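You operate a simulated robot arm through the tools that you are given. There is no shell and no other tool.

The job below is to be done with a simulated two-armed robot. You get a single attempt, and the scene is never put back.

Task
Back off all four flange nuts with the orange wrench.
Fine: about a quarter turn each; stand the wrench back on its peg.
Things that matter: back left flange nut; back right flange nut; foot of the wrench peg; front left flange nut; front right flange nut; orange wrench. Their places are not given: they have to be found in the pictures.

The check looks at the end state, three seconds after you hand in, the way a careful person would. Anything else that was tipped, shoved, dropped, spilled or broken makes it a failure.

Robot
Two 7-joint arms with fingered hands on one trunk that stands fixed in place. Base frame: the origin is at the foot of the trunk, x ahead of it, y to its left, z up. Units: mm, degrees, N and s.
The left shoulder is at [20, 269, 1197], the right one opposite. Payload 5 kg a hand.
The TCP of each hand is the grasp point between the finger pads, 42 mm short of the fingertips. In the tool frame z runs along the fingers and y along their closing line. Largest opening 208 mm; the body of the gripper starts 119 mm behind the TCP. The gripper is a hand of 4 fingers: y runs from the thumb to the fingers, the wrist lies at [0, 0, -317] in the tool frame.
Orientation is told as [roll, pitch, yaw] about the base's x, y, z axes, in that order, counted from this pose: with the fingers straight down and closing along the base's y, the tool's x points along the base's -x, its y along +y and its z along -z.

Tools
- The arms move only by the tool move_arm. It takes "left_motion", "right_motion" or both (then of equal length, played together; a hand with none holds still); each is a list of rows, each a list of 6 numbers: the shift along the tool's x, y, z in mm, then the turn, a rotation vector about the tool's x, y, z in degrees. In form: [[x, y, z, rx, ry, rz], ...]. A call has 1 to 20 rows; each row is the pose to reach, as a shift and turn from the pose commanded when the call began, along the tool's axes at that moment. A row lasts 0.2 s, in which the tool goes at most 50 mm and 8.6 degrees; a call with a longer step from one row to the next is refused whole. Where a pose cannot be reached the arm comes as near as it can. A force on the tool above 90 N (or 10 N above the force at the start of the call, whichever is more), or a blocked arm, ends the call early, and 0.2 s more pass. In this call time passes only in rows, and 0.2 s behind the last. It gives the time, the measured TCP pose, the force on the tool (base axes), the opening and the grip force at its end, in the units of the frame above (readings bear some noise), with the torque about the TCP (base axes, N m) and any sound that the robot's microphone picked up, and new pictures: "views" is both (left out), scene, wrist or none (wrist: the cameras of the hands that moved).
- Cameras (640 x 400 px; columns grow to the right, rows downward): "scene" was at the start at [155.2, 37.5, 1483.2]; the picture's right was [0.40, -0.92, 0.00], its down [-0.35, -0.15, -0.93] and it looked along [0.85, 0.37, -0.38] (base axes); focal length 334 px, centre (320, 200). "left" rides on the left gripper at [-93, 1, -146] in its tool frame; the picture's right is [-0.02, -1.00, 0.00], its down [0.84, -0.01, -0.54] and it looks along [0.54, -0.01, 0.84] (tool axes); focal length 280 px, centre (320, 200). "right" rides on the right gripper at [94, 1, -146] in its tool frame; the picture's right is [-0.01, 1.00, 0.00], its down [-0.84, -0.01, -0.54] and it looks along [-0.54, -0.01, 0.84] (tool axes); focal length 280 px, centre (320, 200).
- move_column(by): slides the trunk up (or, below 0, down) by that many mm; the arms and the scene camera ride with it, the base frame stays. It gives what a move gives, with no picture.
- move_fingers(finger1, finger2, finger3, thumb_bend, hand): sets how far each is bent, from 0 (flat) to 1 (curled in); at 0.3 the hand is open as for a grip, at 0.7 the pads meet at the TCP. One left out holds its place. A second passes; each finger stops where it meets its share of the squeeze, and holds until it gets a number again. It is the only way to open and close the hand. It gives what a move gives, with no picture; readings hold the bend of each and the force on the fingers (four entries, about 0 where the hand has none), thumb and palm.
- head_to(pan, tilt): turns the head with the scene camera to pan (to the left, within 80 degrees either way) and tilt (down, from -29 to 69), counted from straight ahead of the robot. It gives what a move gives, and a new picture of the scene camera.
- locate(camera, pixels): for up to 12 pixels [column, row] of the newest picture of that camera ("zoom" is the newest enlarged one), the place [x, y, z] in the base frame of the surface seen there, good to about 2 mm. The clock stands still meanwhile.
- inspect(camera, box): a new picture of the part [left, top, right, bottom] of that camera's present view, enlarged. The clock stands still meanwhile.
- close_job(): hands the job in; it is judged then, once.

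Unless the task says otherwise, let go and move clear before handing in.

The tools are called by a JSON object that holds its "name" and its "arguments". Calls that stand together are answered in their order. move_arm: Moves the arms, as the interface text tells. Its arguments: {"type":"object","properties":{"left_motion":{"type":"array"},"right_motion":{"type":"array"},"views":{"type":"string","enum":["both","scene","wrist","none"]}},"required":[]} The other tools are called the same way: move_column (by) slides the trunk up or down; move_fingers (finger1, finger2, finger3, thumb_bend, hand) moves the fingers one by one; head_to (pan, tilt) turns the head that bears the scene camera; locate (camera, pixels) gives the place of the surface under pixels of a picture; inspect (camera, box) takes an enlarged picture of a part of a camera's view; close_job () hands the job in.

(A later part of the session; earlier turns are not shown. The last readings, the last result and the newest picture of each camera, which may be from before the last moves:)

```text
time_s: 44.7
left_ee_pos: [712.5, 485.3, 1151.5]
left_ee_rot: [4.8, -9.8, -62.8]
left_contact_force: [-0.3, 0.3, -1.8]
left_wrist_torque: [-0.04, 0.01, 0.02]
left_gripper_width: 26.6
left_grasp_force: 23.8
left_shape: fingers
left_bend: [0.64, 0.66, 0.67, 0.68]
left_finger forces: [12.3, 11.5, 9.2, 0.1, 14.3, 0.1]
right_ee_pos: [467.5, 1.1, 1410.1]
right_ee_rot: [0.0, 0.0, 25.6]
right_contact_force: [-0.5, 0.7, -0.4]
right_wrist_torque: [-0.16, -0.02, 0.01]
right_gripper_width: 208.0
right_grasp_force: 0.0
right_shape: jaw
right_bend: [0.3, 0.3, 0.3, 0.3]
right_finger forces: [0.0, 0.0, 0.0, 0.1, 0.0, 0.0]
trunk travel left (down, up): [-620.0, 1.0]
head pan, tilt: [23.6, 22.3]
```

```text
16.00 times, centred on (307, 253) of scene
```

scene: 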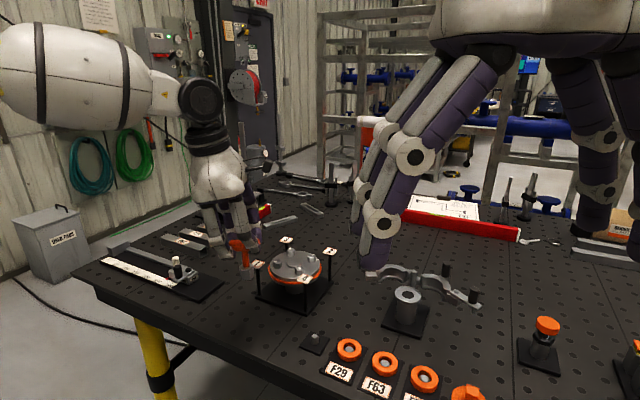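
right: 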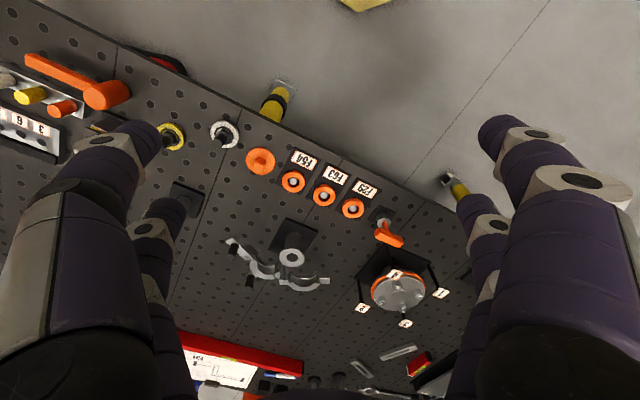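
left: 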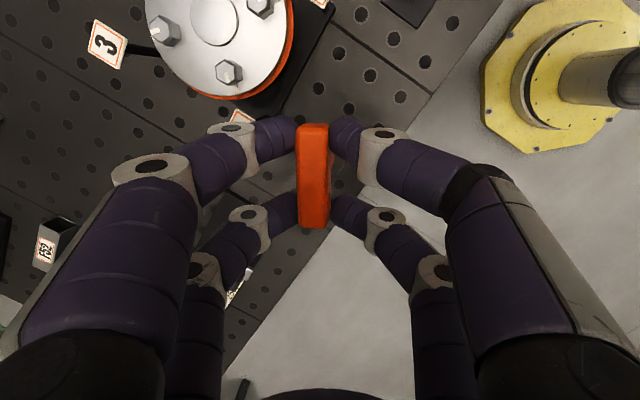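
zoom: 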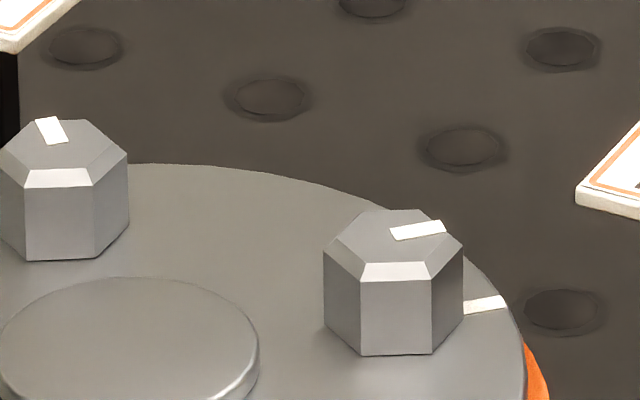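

I'll locate nut 2 and nut 3's top faces on this scene zoom.

{"name": "locate", "arguments": {"camera": "zoom", "pixels": [[370, 260], [422, 259], [350, 238], [436, 237], [370, 217], [415, 214], [394, 238], [34, 167], [86, 166], [60, 146], [60, 125]]}}

{"name": "inspect", "arguments": {"camera": "scene", "box": [273, 259, 305, 281]}}

```text
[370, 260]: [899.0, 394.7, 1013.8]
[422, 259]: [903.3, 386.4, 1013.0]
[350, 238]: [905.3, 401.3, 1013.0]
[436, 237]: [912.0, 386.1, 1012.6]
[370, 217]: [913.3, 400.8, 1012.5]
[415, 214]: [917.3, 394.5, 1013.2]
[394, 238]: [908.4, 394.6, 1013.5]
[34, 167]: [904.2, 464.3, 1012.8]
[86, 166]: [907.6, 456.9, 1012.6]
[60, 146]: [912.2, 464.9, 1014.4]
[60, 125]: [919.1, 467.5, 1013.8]
```

```text
16.00 times, centred on (289, 270) of scene
```

zoom: 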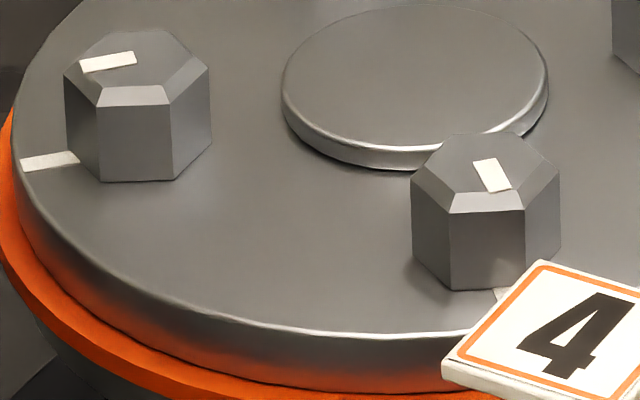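

Nut 2 from the scene camera is (908.4, 394.0), agreeing with the inferred (909.1, 395.0). Now nuts 1 and 4 on this zoom.

{"name": "locate", "arguments": {"camera": "zoom", "pixels": [[106, 84], [161, 83], [84, 62], [186, 57], [120, 35], [168, 32], [459, 192], [518, 190], [431, 168], [537, 165], [459, 139], [507, 137]]}}

```text
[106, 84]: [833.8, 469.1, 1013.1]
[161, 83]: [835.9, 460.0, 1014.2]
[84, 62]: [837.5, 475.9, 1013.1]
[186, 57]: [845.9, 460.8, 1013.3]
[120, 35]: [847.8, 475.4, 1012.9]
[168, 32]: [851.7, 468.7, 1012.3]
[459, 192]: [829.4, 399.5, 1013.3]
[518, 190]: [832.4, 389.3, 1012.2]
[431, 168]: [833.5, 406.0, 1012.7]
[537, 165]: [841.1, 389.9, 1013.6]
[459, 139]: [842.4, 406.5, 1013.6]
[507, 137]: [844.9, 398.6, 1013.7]
```

All four nut centres agree between cameras: N1 (842.3, 468.9), N2 (908.8, 394.5), N3 (912.9, 465.3), N4 (837.9, 398.6). Now I'll measure the bar and socket in hand, at (313, 175) in the left view.

{"name": "inspect", "arguments": {"camera": "left", "box": [280, 110, 350, 240]}}

{"name": "locate", "arguments": {"camera": "zoom", "pixels": [[285, 60], [335, 60], [287, 200], [337, 200], [287, 300], [338, 300], [310, 50], [312, 345], [312, 200], [365, 160]]}}

{"name": "inspect", "arguments": {"camera": "scene", "box": [215, 225, 275, 285]}}

```text
3.08 times, centred on (315, 175) of left
```

zoom: 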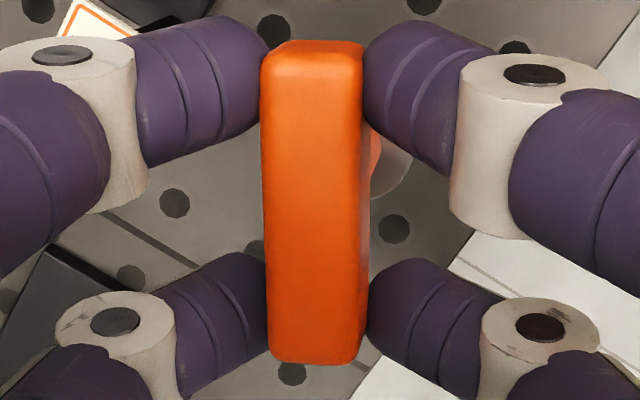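

```text
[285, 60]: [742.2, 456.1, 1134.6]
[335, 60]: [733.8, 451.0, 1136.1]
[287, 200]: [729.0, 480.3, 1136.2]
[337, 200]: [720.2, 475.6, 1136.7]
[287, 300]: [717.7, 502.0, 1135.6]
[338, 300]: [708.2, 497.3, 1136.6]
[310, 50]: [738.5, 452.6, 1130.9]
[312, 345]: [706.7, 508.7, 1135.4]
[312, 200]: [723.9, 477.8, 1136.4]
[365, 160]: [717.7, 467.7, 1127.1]
```

```text
6.67 times, centred on (245, 255) of scene
```

zoom: 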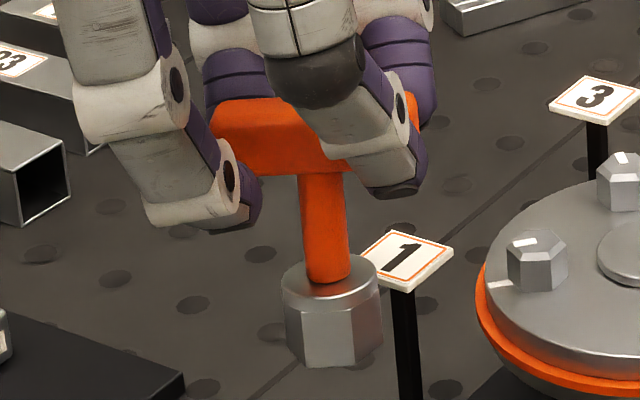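

The bar reads about 118.5 degrees at hand yaw -62.8, roughly 1.4 degrees ahead of the 117 the nuts need. I'll zoom on the socket to check it hangs vertical and where its axis is.

{"name": "inspect", "arguments": {"camera": "scene", "box": [237, 255, 269, 285]}}

{"name": "locate", "arguments": {"camera": "zoom", "pixels": [[200, 100], [200, 250], [200, 330], [300, 250], [300, 330], [250, 150], [340, 250], [150, 250], [350, 330], [160, 330], [240, 330], [250, 120]]}}

```text
13.33 times, centred on (253, 270) of scene
```

zoom: 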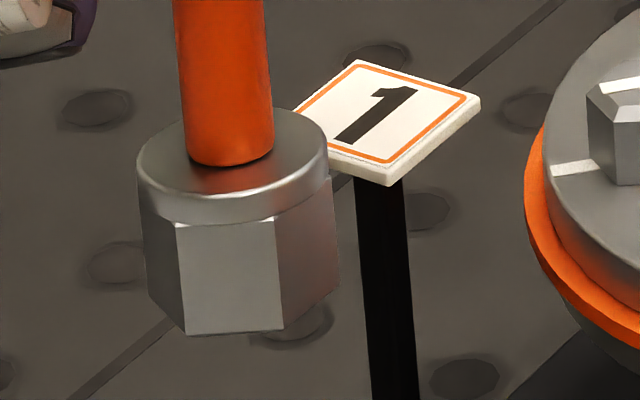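

```text
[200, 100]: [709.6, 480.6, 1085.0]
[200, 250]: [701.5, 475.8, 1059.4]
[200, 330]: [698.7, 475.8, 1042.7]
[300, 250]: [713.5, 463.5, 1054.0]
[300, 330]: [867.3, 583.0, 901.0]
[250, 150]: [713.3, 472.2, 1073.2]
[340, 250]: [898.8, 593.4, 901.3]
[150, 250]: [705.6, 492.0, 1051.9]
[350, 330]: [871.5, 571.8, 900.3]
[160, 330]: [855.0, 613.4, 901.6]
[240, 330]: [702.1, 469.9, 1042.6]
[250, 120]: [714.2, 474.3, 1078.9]
```

I'll locate the sleeve's vertical edges at x≈184, 281, 147 and 337 on this zoom to get its axis and phase.

{"name": "locate", "arguments": {"camera": "zoom", "pixels": [[180, 240], [186, 325], [275, 235], [282, 322], [147, 240], [152, 290], [333, 210], [337, 280], [230, 240], [235, 325], [310, 240], [165, 270]]}}

```text
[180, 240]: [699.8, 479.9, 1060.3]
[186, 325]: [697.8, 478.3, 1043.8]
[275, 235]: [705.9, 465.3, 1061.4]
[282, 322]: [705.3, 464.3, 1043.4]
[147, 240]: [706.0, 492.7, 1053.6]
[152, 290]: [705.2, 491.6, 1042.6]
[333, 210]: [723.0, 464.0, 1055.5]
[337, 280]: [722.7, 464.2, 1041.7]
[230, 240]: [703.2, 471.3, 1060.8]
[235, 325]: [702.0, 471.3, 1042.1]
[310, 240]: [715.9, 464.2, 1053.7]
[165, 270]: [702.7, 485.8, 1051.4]
```

The sleeve's phase is about -1.5 degrees (nuts are at -3), so I need about 1.5 degrees less yaw. To see whether the wrench leans in the hand, I'll compare stem and bar points from the scene camera.

{"name": "locate", "arguments": {"camera": "zoom", "pixels": [[220, 5], [222, 30], [224, 55], [226, 80], [228, 105], [230, 130], [231, 150], [232, 162], [150, 160], [320, 145], [235, 215], [180, 5]]}}

{"name": "inspect", "arguments": {"camera": "scene", "box": [230, 228, 270, 262]}}

```text
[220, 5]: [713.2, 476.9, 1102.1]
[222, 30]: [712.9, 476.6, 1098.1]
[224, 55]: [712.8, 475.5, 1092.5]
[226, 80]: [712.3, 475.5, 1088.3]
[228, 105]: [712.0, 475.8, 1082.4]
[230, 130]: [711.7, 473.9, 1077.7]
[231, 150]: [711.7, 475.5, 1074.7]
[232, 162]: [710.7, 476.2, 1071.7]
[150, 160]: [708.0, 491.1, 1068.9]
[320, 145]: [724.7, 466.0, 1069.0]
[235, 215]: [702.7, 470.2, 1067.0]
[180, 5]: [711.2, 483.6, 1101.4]
```

```text
11.76 times, centred on (250, 245) of scene
```

zoom: 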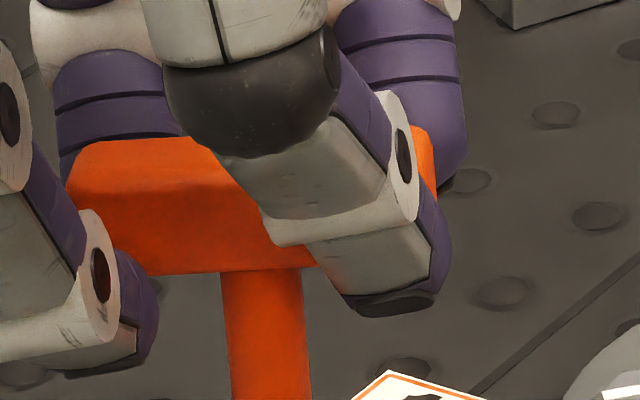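

The stem leans about 4.6 degrees (bottom toward the robot), because the fingers pushed the bar sideways on the peg when closing. I'll roll the hand about the bar's axis by 4.6 degrees to stand the wrench upright, with the 1.5 degree yaw correction, and re-measure.

{"name": "move_arm", "arguments": {"left_motion": [[0, 0, 0, -2.2, -0.1, 1.1], [0, 0, 0, -4.3, -0.2, 2.25], [0, 0, 0, -4.3, -0.2, 2.25]], "views": "both"}}

{"name": "inspect", "arguments": {"camera": "scene", "box": [235, 250, 269, 284]}}

```text
time_s: 45.5
left_ee_pos: [712.4, 481.9, 1151.5]
left_ee_rot: [9.5, -9.7, -65.2]
left_contact_force: [0.0, 0.3, -2.8]
left_wrist_torque: [-0.05, 0.01, 0.0]
left_gripper_width: 27.0
left_grasp_force: 23.7
left_shape: fingers
left_bend: [0.64, 0.66, 0.67, 0.68]
left_finger forces: [12.2, 11.4, 9.1, 0.1, 14.2, 0.0]
right_ee_pos: [466.8, -0.9, 1409.8]
right_ee_rot: [0.0, 0.0, 25.6]
right_contact_force: [-0.5, -1.3, 0.3]
right_wrist_torque: [-0.06, 0.01, -0.03]
right_gripper_width: 208.0
right_grasp_force: 0.0
right_shape: jaw
right_bend: [0.3, 0.3, 0.3, 0.3]
right_finger forces: [0.0, 0.0, 0.0, 0.1, 0.0, 0.1]
trunk travel left (down, up): [-620.0, 1.0]
head pan, tilt: [23.6, 22.3]
```

scene: 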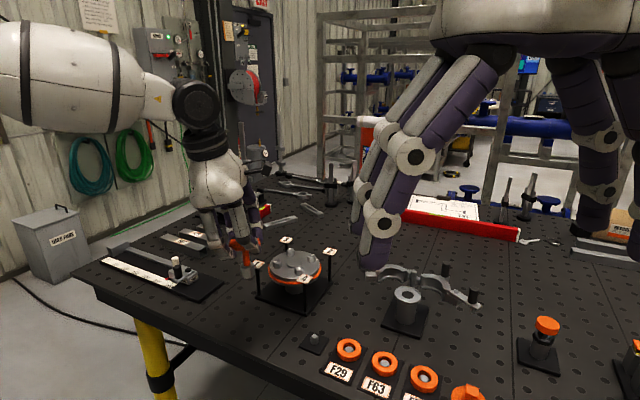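
left: 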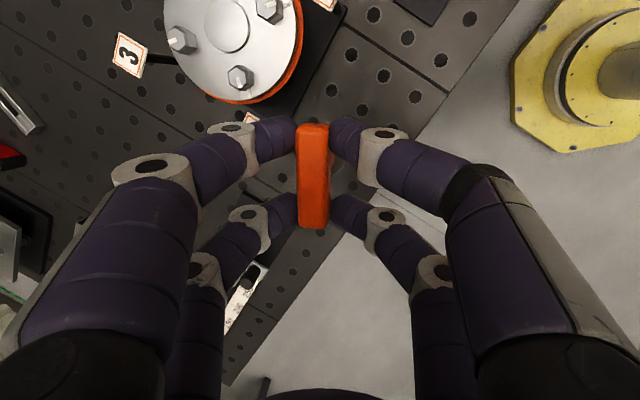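

```text
11.76 times, centred on (252, 267) of scene
```

zoom: 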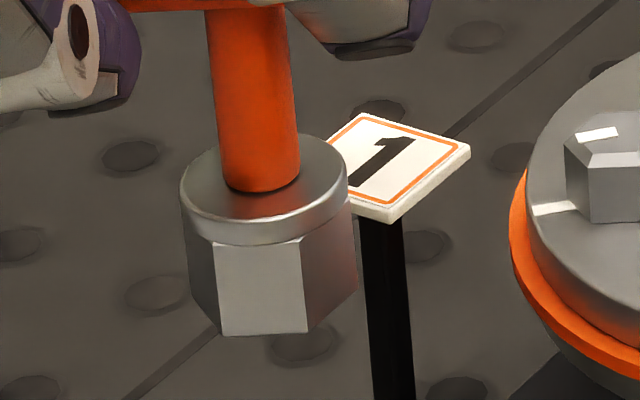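

Now I'll locate the stem's centre line and the sleeve edges again to verify upright and phase.

{"name": "locate", "arguments": {"camera": "zoom", "pixels": [[247, 20], [250, 60], [253, 100], [256, 140], [259, 180], [216, 265], [222, 325], [303, 260], [307, 320], [190, 250], [355, 240], [356, 280]]}}

{"name": "locate", "arguments": {"camera": "zoom", "pixels": [[246, 15], [248, 40], [252, 80], [255, 120], [258, 160], [230, 265], [290, 265], [235, 325], [295, 322], [330, 260], [335, 300], [205, 270]]}}

```text
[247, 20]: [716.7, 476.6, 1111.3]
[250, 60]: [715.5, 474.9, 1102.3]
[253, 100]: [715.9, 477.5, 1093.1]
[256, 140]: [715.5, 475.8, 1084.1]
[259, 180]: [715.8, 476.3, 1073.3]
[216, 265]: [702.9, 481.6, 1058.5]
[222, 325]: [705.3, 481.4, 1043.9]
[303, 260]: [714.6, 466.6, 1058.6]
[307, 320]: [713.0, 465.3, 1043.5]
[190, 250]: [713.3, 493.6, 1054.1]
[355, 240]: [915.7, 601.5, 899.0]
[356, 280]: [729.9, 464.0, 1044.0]
```

```text
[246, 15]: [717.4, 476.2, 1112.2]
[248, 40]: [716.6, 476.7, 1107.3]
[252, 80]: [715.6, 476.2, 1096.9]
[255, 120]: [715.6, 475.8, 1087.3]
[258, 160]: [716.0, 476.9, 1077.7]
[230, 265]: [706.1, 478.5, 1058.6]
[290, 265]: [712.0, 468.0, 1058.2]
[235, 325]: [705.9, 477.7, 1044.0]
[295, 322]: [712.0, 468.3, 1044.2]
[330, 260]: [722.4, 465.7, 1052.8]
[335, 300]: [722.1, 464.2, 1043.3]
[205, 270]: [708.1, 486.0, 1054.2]
```

The stem is now vertical within about 1 degree and the sleeve's phase matches the nuts; the socket axis is at (721.3, 479.8), bottom z≈1042. I'll move (+121, -11, -18) to hover over nut 1 with the socket about 11 mm above it.

{"name": "move_arm", "arguments": {"left_motion": [[-11.4, 19.8, 9, 0, 0, 0], [-22.8, 39.6, 18, 0, 0, 0], [-34.3, 59.4, 27, 0, 0, 0], [-45.7, 79.2, 36, 0, 0, 0], [-57.1, 99, 45, 0, 0, 0], [-57.1, 99, 45, 0, 0, 0]], "views": "both"}}

{"name": "inspect", "arguments": {"camera": "scene", "box": [262, 234, 302, 274]}}

```text
time_s: 46.9
left_ee_pos: [832.2, 473.0, 1133.1]
left_ee_rot: [9.5, -9.8, -65.3]
left_contact_force: [-0.1, 0.1, -1.3]
left_wrist_torque: [-0.03, -0.05, 0.05]
left_gripper_width: 27.0
left_grasp_force: 23.5
left_shape: fingers
left_bend: [0.64, 0.66, 0.67, 0.68]
left_finger forces: [12.3, 11.3, 9.2, 0.1, 14.4, 0.0]
right_ee_pos: [466.6, 0.9, 1410.3]
right_ee_rot: [0.0, -0.1, 25.5]
right_contact_force: [-0.8, -0.2, 0.2]
right_wrist_torque: [-0.02, -0.1, 0.0]
right_gripper_width: 207.8
right_grasp_force: 0.1
right_shape: jaw
right_bend: [0.3, 0.3, 0.3, 0.3]
right_finger forces: [0.0, 0.0, 0.0, 0.0, 0.0, 0.1]
trunk travel left (down, up): [-620.0, 1.0]
head pan, tilt: [23.6, 22.3]
```

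scene: 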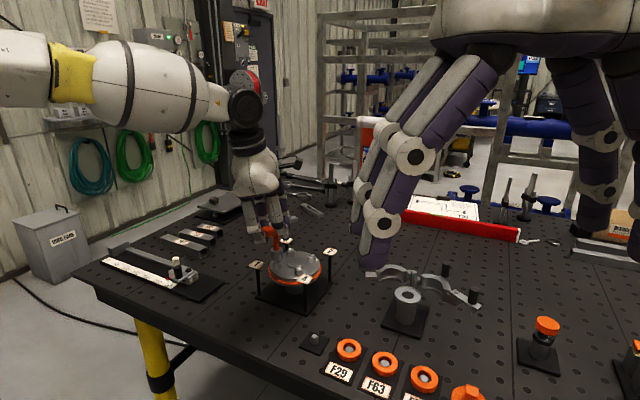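
left: 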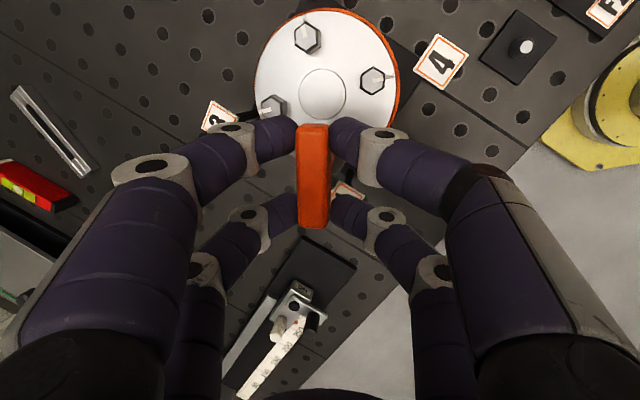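

```text
10.00 times, centred on (282, 254) of scene
```

zoom: 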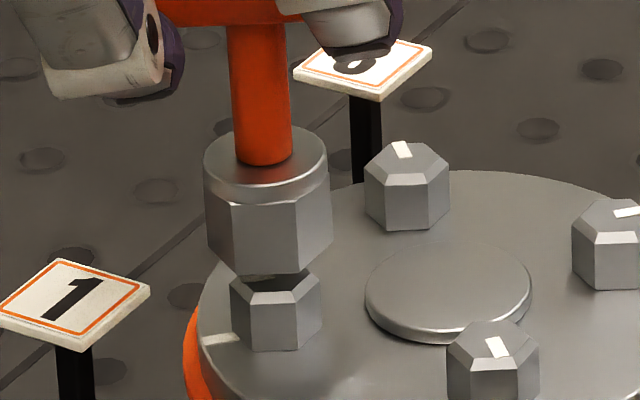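

The socket hovers right above nut 1. I'll zoom tight to compare the sleeve's edges with the nut's edges and correct the last millimetres.

{"name": "inspect", "arguments": {"camera": "scene", "box": [262, 246, 302, 271]}}

```text
16.00 times, centred on (282, 258) of scene
```

zoom: 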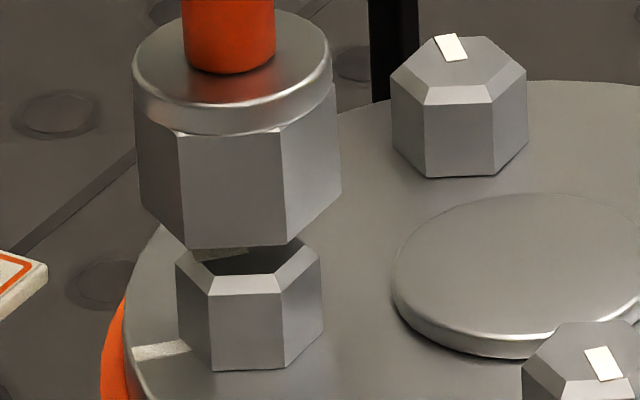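

I'll locate points on the sleeve's front face and the nut's front face to get the relative depth.

{"name": "locate", "arguments": {"camera": "zoom", "pixels": [[200, 180], [238, 180], [275, 180], [205, 225], [240, 225], [280, 225], [225, 320], [247, 320], [272, 320], [225, 355], [248, 355], [275, 355]]}}

{"name": "locate", "arguments": {"camera": "zoom", "pixels": [[160, 160], [165, 200], [310, 170], [312, 200], [190, 310], [193, 340], [300, 310], [303, 340], [150, 150], [325, 160], [240, 240], [190, 60]]}}

```text
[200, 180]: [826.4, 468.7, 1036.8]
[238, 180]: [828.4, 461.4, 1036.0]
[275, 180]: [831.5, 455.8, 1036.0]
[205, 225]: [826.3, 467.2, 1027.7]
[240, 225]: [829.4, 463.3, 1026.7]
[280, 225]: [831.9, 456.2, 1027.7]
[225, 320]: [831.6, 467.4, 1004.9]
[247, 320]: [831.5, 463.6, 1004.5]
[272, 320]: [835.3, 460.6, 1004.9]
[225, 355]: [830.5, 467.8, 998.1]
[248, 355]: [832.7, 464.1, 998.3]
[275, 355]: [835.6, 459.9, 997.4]
```

```text
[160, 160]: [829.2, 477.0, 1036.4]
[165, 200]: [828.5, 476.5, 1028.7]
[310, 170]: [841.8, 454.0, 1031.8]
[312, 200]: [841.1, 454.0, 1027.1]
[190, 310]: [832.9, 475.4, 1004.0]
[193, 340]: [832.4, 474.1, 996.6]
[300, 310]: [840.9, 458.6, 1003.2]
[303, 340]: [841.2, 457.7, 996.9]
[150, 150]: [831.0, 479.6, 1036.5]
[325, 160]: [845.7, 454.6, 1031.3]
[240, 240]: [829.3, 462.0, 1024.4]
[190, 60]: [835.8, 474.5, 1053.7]
```

The socket axis is within about 0.7 mm of the nut's axis. The sleeve's bottom edge slopes slightly more than the nut's, hinting it may be a few degrees CCW, so I'll measure the bar's direction and a nut's direction in the left camera.

{"name": "inspect", "arguments": {"camera": "left", "box": [280, 110, 350, 240]}}

{"name": "locate", "arguments": {"camera": "zoom", "pixels": [[275, 60], [275, 110], [275, 160], [275, 210], [275, 260], [275, 310], [345, 60], [345, 110], [345, 160], [345, 210], [345, 260], [345, 310]]}}

{"name": "inspect", "arguments": {"camera": "left", "box": [290, 24, 330, 49]}}

{"name": "inspect", "arguments": {"camera": "left", "box": [352, 68, 392, 93]}}

```text
3.08 times, centred on (315, 175) of left
```

zoom: 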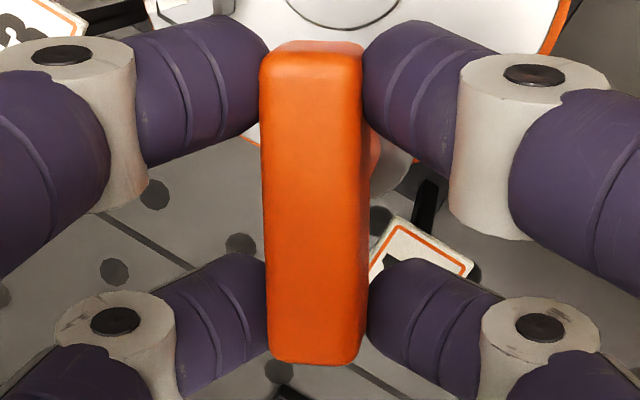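

```text
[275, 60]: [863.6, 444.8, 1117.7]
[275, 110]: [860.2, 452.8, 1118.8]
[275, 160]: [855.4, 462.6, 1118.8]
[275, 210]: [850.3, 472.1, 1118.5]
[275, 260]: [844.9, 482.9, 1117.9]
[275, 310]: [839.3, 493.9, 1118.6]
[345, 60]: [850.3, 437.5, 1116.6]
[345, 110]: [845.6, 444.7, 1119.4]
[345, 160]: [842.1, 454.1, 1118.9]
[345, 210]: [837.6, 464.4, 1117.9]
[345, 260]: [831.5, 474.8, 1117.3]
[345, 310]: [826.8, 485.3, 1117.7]
```

```text
16.00 times, centred on (310, 36) of left
```

zoom: 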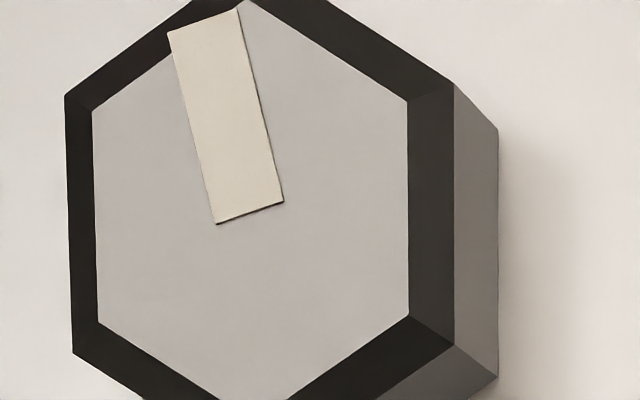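

```text
16.00 times, centred on (372, 80) of left
```

zoom: 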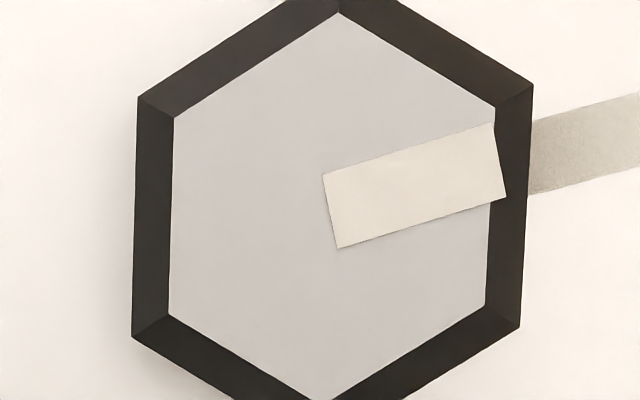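

In the same camera model both the bar and the nuts' edges read 117.8 degrees, so the phase is right. I'll shift (+0.7, -0.3) and lower 12 mm so the socket mouth just reaches the nut's chamfer, checking the force.

{"name": "move_arm", "arguments": {"left_motion": [[0.4, -0.4, 3, 0, 0, 0], [0.8, -0.8, 6, 0, 0, 0], [1.2, -1.1, 9, 0, 0, 0], [1.5, -1.5, 11.8, 0, 0, 0]], "views": "scene"}}

{"name": "inspect", "arguments": {"camera": "scene", "box": [262, 246, 302, 271]}}

```text
time_s: 47.9
left_ee_pos: [833.0, 471.2, 1121.4]
left_ee_rot: [9.5, -9.8, -65.2]
left_contact_force: [-0.3, -0.1, -1.6]
left_wrist_torque: [0.0, 0.05, -0.02]
left_gripper_width: 27.0
left_grasp_force: 23.4
left_shape: fingers
left_bend: [0.64, 0.66, 0.67, 0.68]
left_finger forces: [12.2, 11.4, 9.2, 0.0, 14.3, 0.1]
right_ee_pos: [467.7, 0.5, 1409.3]
right_ee_rot: [-0.1, 0.0, 25.6]
right_contact_force: [-0.2, -0.2, -0.9]
right_wrist_torque: [-0.01, -0.02, -0.03]
right_gripper_width: 207.9
right_grasp_force: 0.1
right_shape: jaw
right_bend: [0.3, 0.3, 0.3, 0.3]
right_finger forces: [0.0, 0.0, 0.0, 0.0, 0.0, 0.0]
trunk travel left (down, up): [-620.0, 1.0]
head pan, tilt: [23.6, 22.3]
```

scene: 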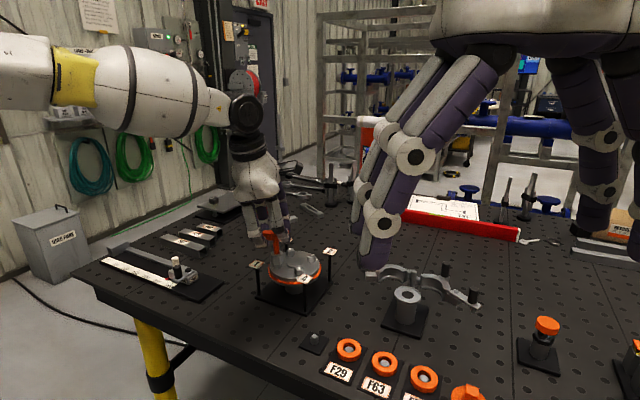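

```text
16.00 times, centred on (282, 258) of scene
```

zoom: 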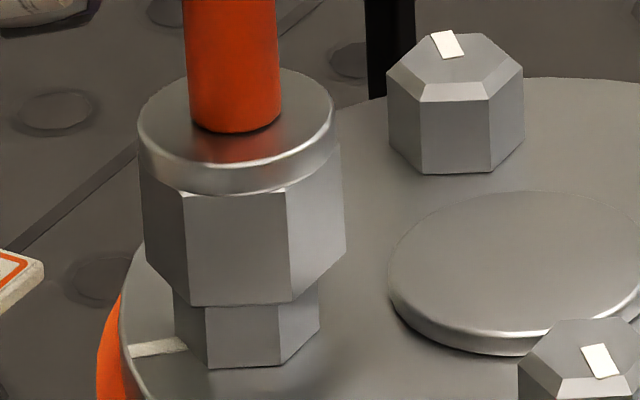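

No force yet and the sleeve (193–292) is centred over the nut (208–281). I'll lower in small steps to seat it.

{"name": "move_arm", "arguments": {"left_motion": [[0.3, -0.3, 1.9, 0, 0, 0], [0.7, -0.7, 3.9, 0, 0, 0], [1.0, -1.0, 5.8, 0, 0, 0]], "views": "none"}}

```text
time_s: 48.7
left_ee_pos: [832.5, 470.7, 1113.1]
left_ee_rot: [9.4, -9.7, -65.1]
left_contact_force: [-0.3, 0.4, -2.0]
left_wrist_torque: [0.12, 0.07, 0.01]
left_gripper_width: 27.0
left_grasp_force: 23.7
left_shape: fingers
left_bend: [0.64, 0.66, 0.67, 0.68]
left_finger forces: [12.3, 11.5, 9.6, 0.0, 14.1, 0.0]
right_ee_pos: [467.4, -0.6, 1410.1]
right_ee_rot: [0.0, 0.0, 25.6]
right_contact_force: [0.1, 0.6, 0.7]
right_wrist_torque: [0.0, 0.02, 0.04]
right_gripper_width: 207.9
right_grasp_force: 0.1
right_shape: jaw
right_bend: [0.3, 0.3, 0.3, 0.3]
right_finger forces: [0.0, 0.1, 0.0, 0.0, 0.0, 0.0]
trunk travel left (down, up): [-620.0, 1.0]
head pan, tilt: [23.6, 22.3]
```

The socket mouth is now around z 1005, past the chamfer, with no resistance, so it is sliding over the hex. I'll lower another 5 mm.

{"name": "move_arm", "arguments": {"left_motion": [[0.3, -0.3, 1.6, 0, 0, 0], [0.6, -0.5, 3.2, 0, 0, 0], [0.84, -0.8, 4.9, 0, 0, 0]], "views": "scene"}}

{"name": "inspect", "arguments": {"camera": "scene", "box": [262, 246, 302, 271]}}

```text
time_s: 49.5
left_ee_pos: [833.2, 470.8, 1110.9]
left_ee_rot: [9.4, -9.6, -65.2]
left_contact_force: [0.5, 2.6, -2.1]
left_wrist_torque: [0.14, 0.08, 0.03]
left_gripper_width: 26.8
left_grasp_force: 23.6
left_shape: fingers
left_bend: [0.64, 0.66, 0.67, 0.68]
left_finger forces: [12.3, 11.7, 9.9, 0.0, 14.0, 0.1]
right_ee_pos: [467.6, 0.2, 1410.3]
right_ee_rot: [-0.1, 0.0, 25.7]
right_contact_force: [0.4, -0.3, -0.2]
right_wrist_torque: [-0.04, 0.02, 0.01]
right_gripper_width: 208.0
right_grasp_force: 0.0
right_shape: jaw
right_bend: [0.3, 0.3, 0.3, 0.3]
right_finger forces: [0.1, 0.1, 0.0, 0.0, 0.0, 0.0]
trunk travel left (down, up): [-620.0, 1.0]
head pan, tilt: [23.6, 22.3]
```

scene: 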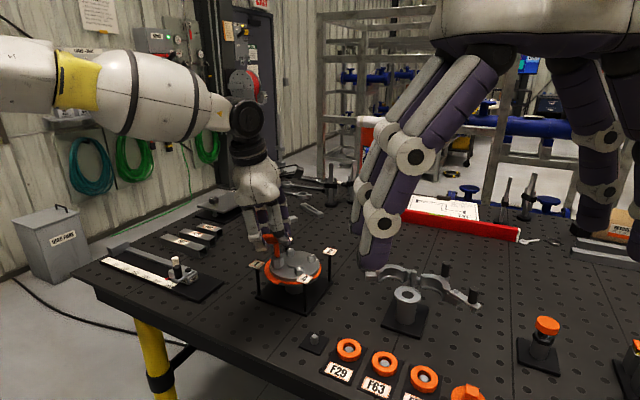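

```text
16.00 times, centred on (282, 258) of scene
```

zoom: 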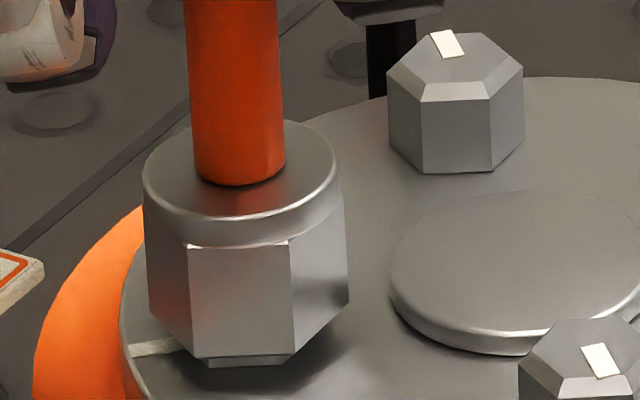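

The socket now covers nearly the whole nut with no side load. I'll turn the first 30 degrees counterclockwise about the nut's axis and watch the torque.

{"name": "move_arm", "arguments": {"left_motion": [[-0.68, -0.49, 0.04, -0.84, 0.81, -4.86], [-1.4, -0.91, 0.09, -1.69, 1.63, -9.72], [-2.16, -1.27, 0.16, -2.53, 2.44, -14.58], [-2.94, -1.57, 0.25, -3.37, 3.25, -19.44], [-3.74, -1.79, 0.35, -4.21, 4.07, -24.3], [-4.55, -1.95, 0.46, -5.06, 4.88, -29.2]], "views": "both"}}

{"name": "inspect", "arguments": {"camera": "scene", "box": [257, 236, 307, 271]}}

```text
time_s: 50.9
left_ee_pos: [832.8, 465.5, 1110.7]
left_ee_rot: [9.4, -9.7, -35.1]
left_contact_force: [-2.0, 1.1, -1.5]
left_wrist_torque: [0.05, 0.15, -0.08]
left_gripper_width: 26.9
left_grasp_force: 24.3
left_shape: fingers
left_bend: [0.64, 0.66, 0.67, 0.68]
left_finger forces: [12.1, 11.7, 9.6, 0.0, 15.0, 0.1]
right_ee_pos: [466.8, -0.6, 1411.0]
right_ee_rot: [0.1, -0.1, 25.6]
right_contact_force: [-0.2, 0.3, 0.5]
right_wrist_torque: [0.01, -0.03, 0.01]
right_gripper_width: 207.8
right_grasp_force: 0.0
right_shape: jaw
right_bend: [0.3, 0.3, 0.3, 0.3]
right_finger forces: [0.0, 0.1, 0.1, 0.1, 0.1, 0.0]
trunk travel left (down, up): [-620.0, 1.0]
head pan, tilt: [23.6, 22.3]
```

scene: 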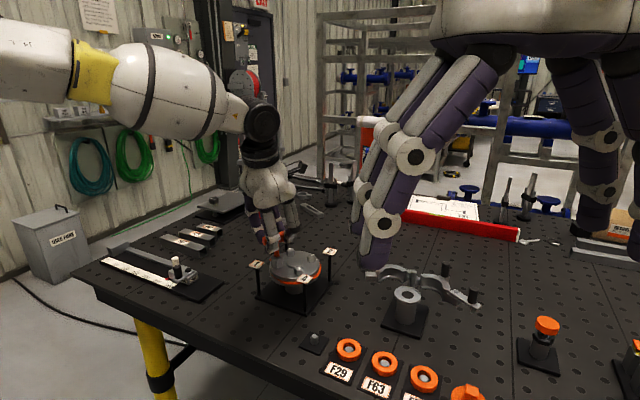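
left: 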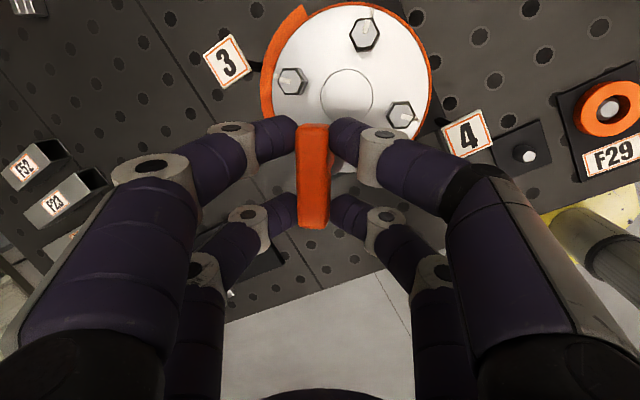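

```text
11.43 times, centred on (282, 254) of scene
```

zoom: 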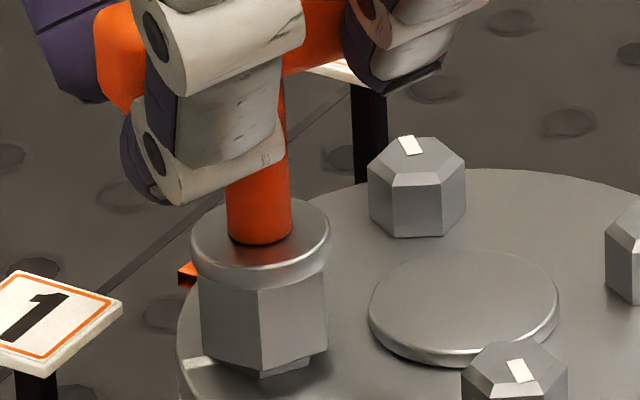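

The nut took the turn with almost no torque. But I notice the orange ring around the flange looks different at the left side (zoom (187, 270), left view (290, 40)); I'll look closely before going on.

{"name": "inspect", "arguments": {"camera": "left", "box": [240, 0, 460, 150]}}

{"name": "inspect", "arguments": {"camera": "scene", "box": [240, 225, 350, 310]}}

```text
2.67 times, centred on (350, 75) of left
```

zoom: 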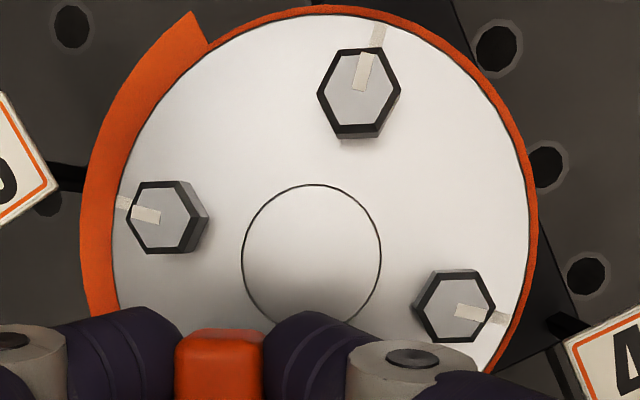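

```text
4.71 times, centred on (295, 268) of scene
```

zoom: 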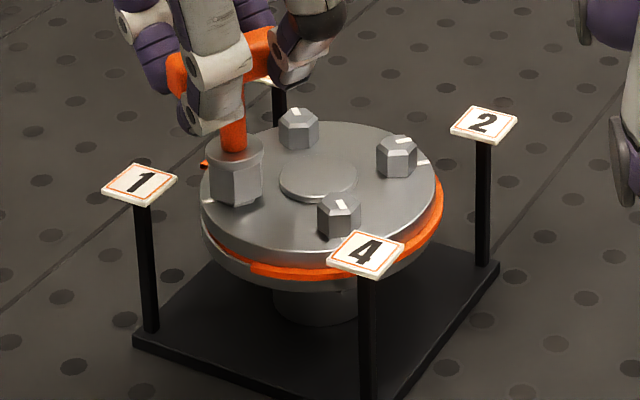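

A section of the orange ring now sits outward at the left side of the flange, and the ring's front-left part looks empty. I'll measure where that piece is before moving further.

{"name": "inspect", "arguments": {"camera": "left", "box": [240, 0, 460, 150]}}

{"name": "locate", "arguments": {"camera": "zoom", "pixels": [[195, 30], [150, 80], [110, 160], [95, 220], [97, 280], [100, 310], [300, 10], [450, 60], [532, 220], [500, 340], [125, 150], [120, 290]]}}

{"name": "inspect", "arguments": {"camera": "scene", "box": [262, 246, 302, 290]}}

```text
2.67 times, centred on (350, 75) of left
```

zoom: 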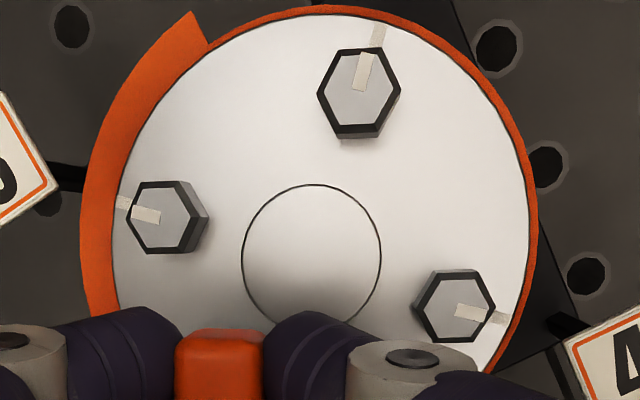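

```text
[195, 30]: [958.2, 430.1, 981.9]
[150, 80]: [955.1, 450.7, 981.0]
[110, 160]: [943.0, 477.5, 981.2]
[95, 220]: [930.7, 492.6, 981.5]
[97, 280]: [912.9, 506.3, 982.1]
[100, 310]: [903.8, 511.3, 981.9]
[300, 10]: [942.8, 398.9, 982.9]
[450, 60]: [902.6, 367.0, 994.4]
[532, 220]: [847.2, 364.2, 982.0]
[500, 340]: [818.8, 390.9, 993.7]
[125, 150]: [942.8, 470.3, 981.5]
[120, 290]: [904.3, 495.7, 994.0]
```

```text
9.09 times, centred on (282, 268) of scene
```

zoom: 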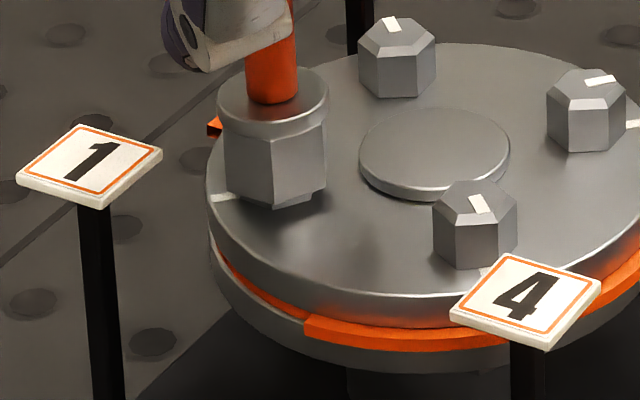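

The ring at z≈982 now has steps: an outer piece at radius ~82 on the back-left, and a step at the front near zoom (305, 325). I'll measure those points and get another view from the right camera.

{"name": "locate", "arguments": {"camera": "zoom", "pixels": [[310, 330], [400, 338], [480, 340], [600, 280], [295, 315], [250, 290], [225, 262], [213, 125], [215, 240], [220, 280], [300, 350], [212, 195]]}}

{"name": "inspect", "arguments": {"camera": "right", "box": [340, 220, 460, 320]}}

{"name": "inspect", "arguments": {"camera": "scene", "box": [250, 240, 334, 292]}}

```text
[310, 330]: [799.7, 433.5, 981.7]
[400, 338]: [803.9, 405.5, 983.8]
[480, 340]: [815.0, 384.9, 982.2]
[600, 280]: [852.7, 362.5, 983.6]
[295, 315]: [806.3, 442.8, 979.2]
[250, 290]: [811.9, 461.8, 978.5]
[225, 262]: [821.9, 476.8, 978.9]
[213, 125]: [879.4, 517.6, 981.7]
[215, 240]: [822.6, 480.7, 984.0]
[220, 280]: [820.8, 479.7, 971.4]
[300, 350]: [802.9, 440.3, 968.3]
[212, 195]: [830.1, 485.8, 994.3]
```

```text
4.00 times, centred on (400, 270) of right
```

zoom: 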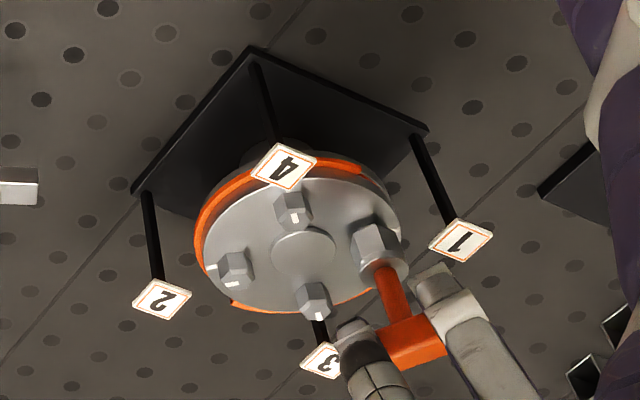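

```text
7.62 times, centred on (292, 266) of scene
```

zoom: 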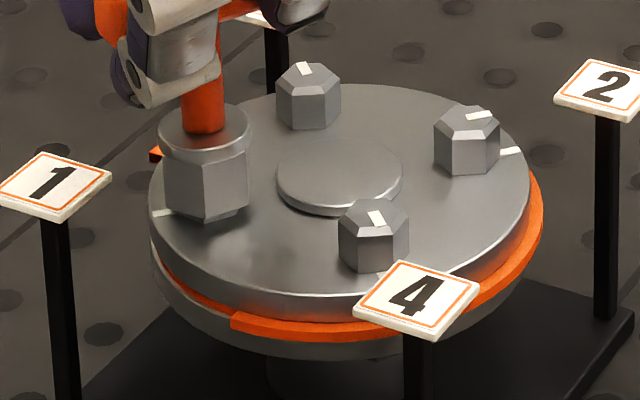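

The ring turns out to be two halves: the right half is in place, and the left half has slid about 11 mm toward the back left, though nothing of mine is near z 982 there. I'll hold still briefly and see whether it's still moving.

{"name": "move_arm", "arguments": {"left_motion": [[0, 0, 0, 0, 0, 0], [0, 0, 0, 0, 0, 0]], "views": "both"}}

{"name": "inspect", "arguments": {"camera": "left", "box": [240, 0, 460, 150]}}

{"name": "inspect", "arguments": {"camera": "scene", "box": [250, 240, 334, 292]}}

```text
time_s: 51.5
left_ee_pos: [833.7, 467.0, 1110.1]
left_ee_rot: [9.6, -9.7, -35.1]
left_contact_force: [-2.5, 1.2, -0.3]
left_wrist_torque: [0.09, 0.18, -0.01]
left_gripper_width: 26.9
left_grasp_force: 24.4
left_shape: fingers
left_bend: [0.64, 0.66, 0.67, 0.68]
left_finger forces: [12.4, 11.6, 9.8, 0.0, 14.6, 0.1]
right_ee_pos: [466.2, 0.9, 1409.9]
right_ee_rot: [0.0, 0.0, 25.7]
right_contact_force: [-0.1, 0.7, -0.8]
right_wrist_torque: [0.04, -0.02, 0.01]
right_gripper_width: 207.8
right_grasp_force: 0.1
right_shape: jaw
right_bend: [0.3, 0.3, 0.3, 0.3]
right_finger forces: [0.1, 0.1, 0.1, 0.1, 0.1, 0.0]
trunk travel left (down, up): [-620.0, 1.0]
head pan, tilt: [23.6, 22.3]
```

scene: 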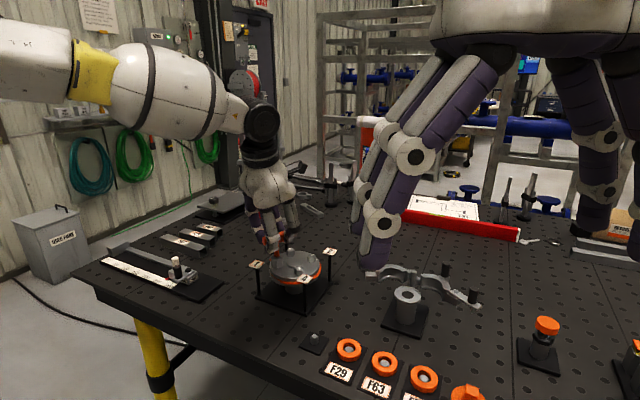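
left: 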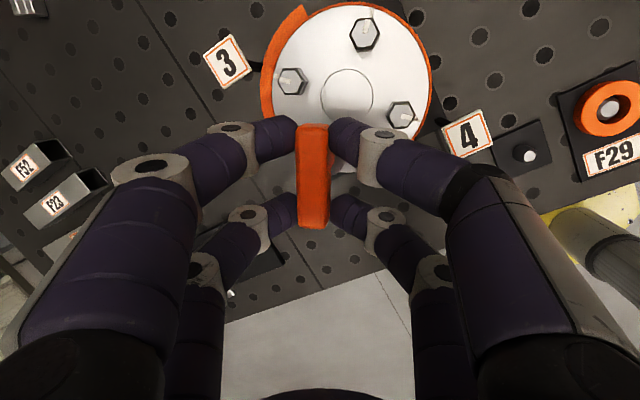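

```text
2.67 times, centred on (350, 75) of left
```

zoom: 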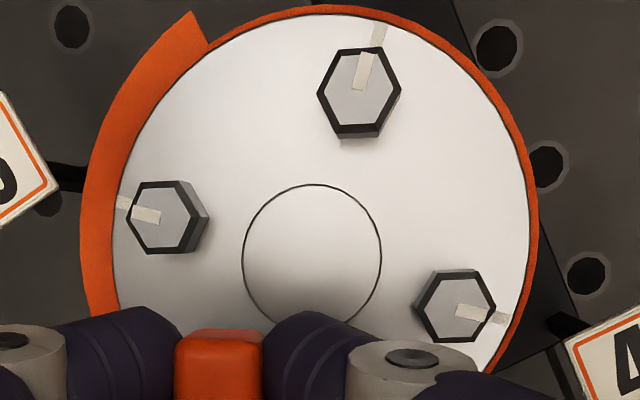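

```text
7.62 times, centred on (292, 266) of scene
```

zoom: 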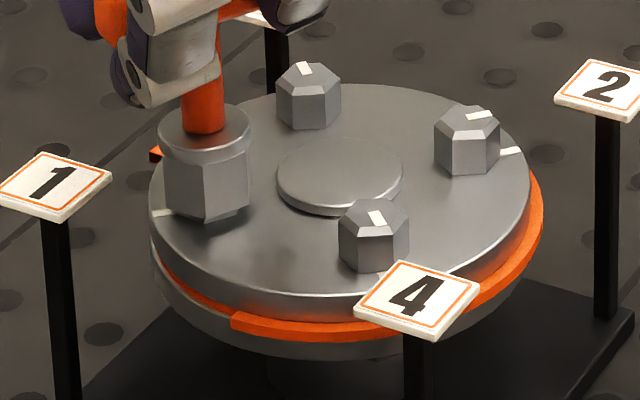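

It is static now. I'll zoom on its end near left-view (315, 10) and its lower part to understand what it is.

{"name": "inspect", "arguments": {"camera": "left", "box": [262, 0, 342, 50]}}

{"name": "locate", "arguments": {"camera": "zoom", "pixels": [[340, 40], [380, 130], [300, 70], [250, 120], [200, 190], [160, 270], [130, 350], [300, 190], [250, 250], [210, 330], [400, 115], [480, 70]]}}

{"name": "inspect", "arguments": {"camera": "left", "box": [255, 70, 335, 130]}}

```text
8.00 times, centred on (302, 25) of left
```

zoom: 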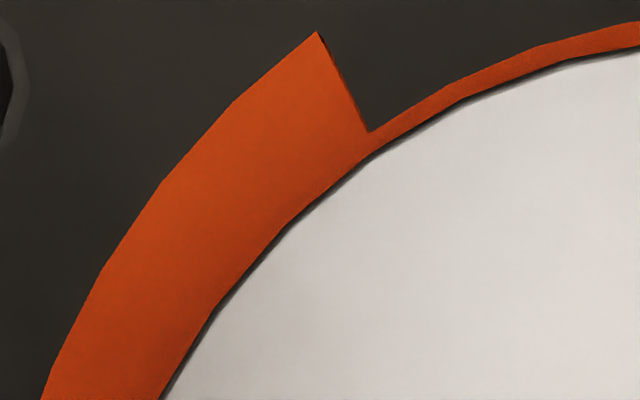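

```text
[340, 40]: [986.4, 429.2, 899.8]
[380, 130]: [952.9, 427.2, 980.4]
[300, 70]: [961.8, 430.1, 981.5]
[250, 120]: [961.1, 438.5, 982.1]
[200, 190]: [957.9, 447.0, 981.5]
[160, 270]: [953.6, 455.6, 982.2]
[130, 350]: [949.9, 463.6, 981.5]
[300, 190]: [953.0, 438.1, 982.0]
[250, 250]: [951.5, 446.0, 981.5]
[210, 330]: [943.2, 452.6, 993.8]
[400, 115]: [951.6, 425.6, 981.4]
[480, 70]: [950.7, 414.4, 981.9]
```

```text
6.67 times, centred on (295, 100) of left
```

zoom: 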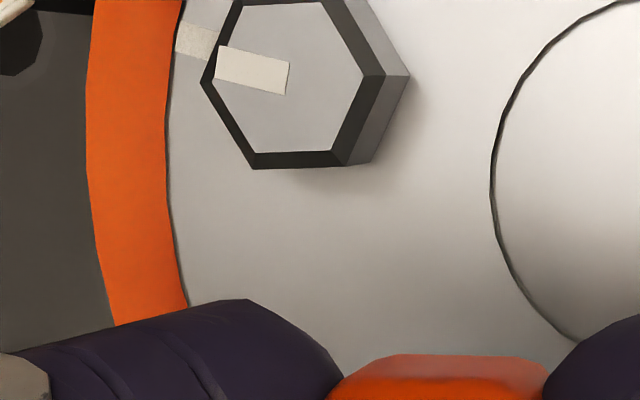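

The piece is a cut half-ring that has shifted toward +x, and I can't see anything of mine touching it. I'll continue cautiously, turning another 15 degrees, and check whether it reacts.

{"name": "move_arm", "arguments": {"left_motion": [[-0.68, -0.49, 0.04, -0.84, 0.81, -4.86], [-1.4, -0.91, 0.09, -1.69, 1.63, -9.72], [-2.16, -1.27, 0.16, -2.53, 2.44, -14.58]], "views": "both"}}

{"name": "inspect", "arguments": {"camera": "left", "box": [230, 0, 450, 150]}}

{"name": "inspect", "arguments": {"camera": "scene", "box": [250, 240, 334, 292]}}

```text
time_s: 52.3
left_ee_pos: [834.0, 463.8, 1111.6]
left_ee_rot: [9.5, -9.8, -20.1]
left_contact_force: [-2.4, -1.2, -0.1]
left_wrist_torque: [0.11, 0.27, -0.08]
left_gripper_width: 27.1
left_grasp_force: 24.1
left_shape: fingers
left_bend: [0.64, 0.65, 0.67, 0.68]
left_finger forces: [12.1, 11.8, 10.1, 0.0, 14.7, 0.0]
right_ee_pos: [467.2, -0.1, 1409.8]
right_ee_rot: [0.0, 0.0, 25.5]
right_contact_force: [1.0, -0.1, -0.3]
right_wrist_torque: [0.02, -0.01, 0.01]
right_gripper_width: 207.7
right_grasp_force: 0.0
right_shape: jaw
right_bend: [0.3, 0.3, 0.3, 0.3]
right_finger forces: [0.1, 0.0, 0.0, 0.1, 0.0, 0.0]
trunk travel left (down, up): [-620.0, 1.0]
head pan, tilt: [23.6, 22.3]
```

scene: 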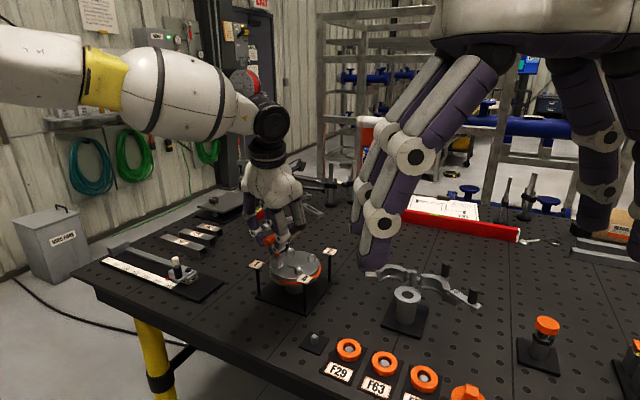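
left: 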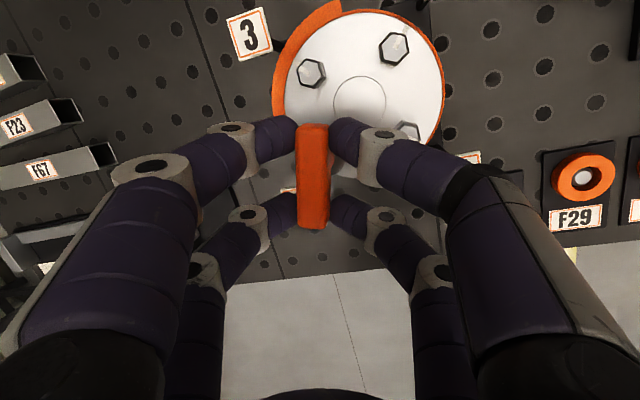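

```text
2.67 times, centred on (340, 75) of left
```

zoom: 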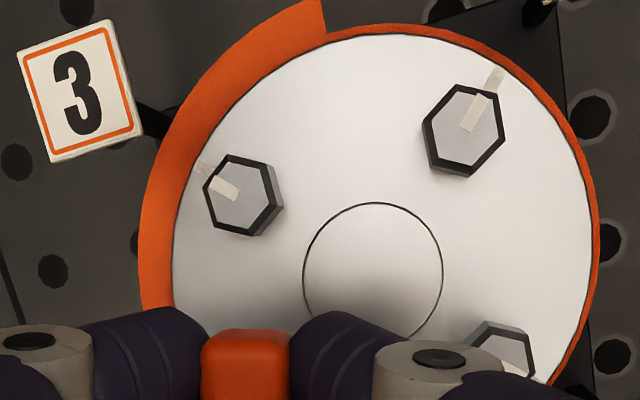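

```text
7.62 times, centred on (292, 266) of scene
```

zoom: 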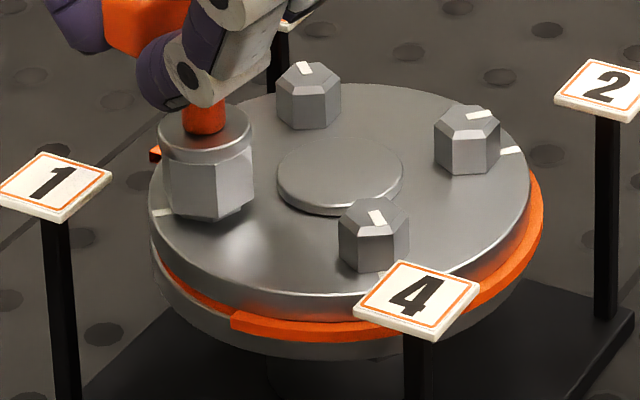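

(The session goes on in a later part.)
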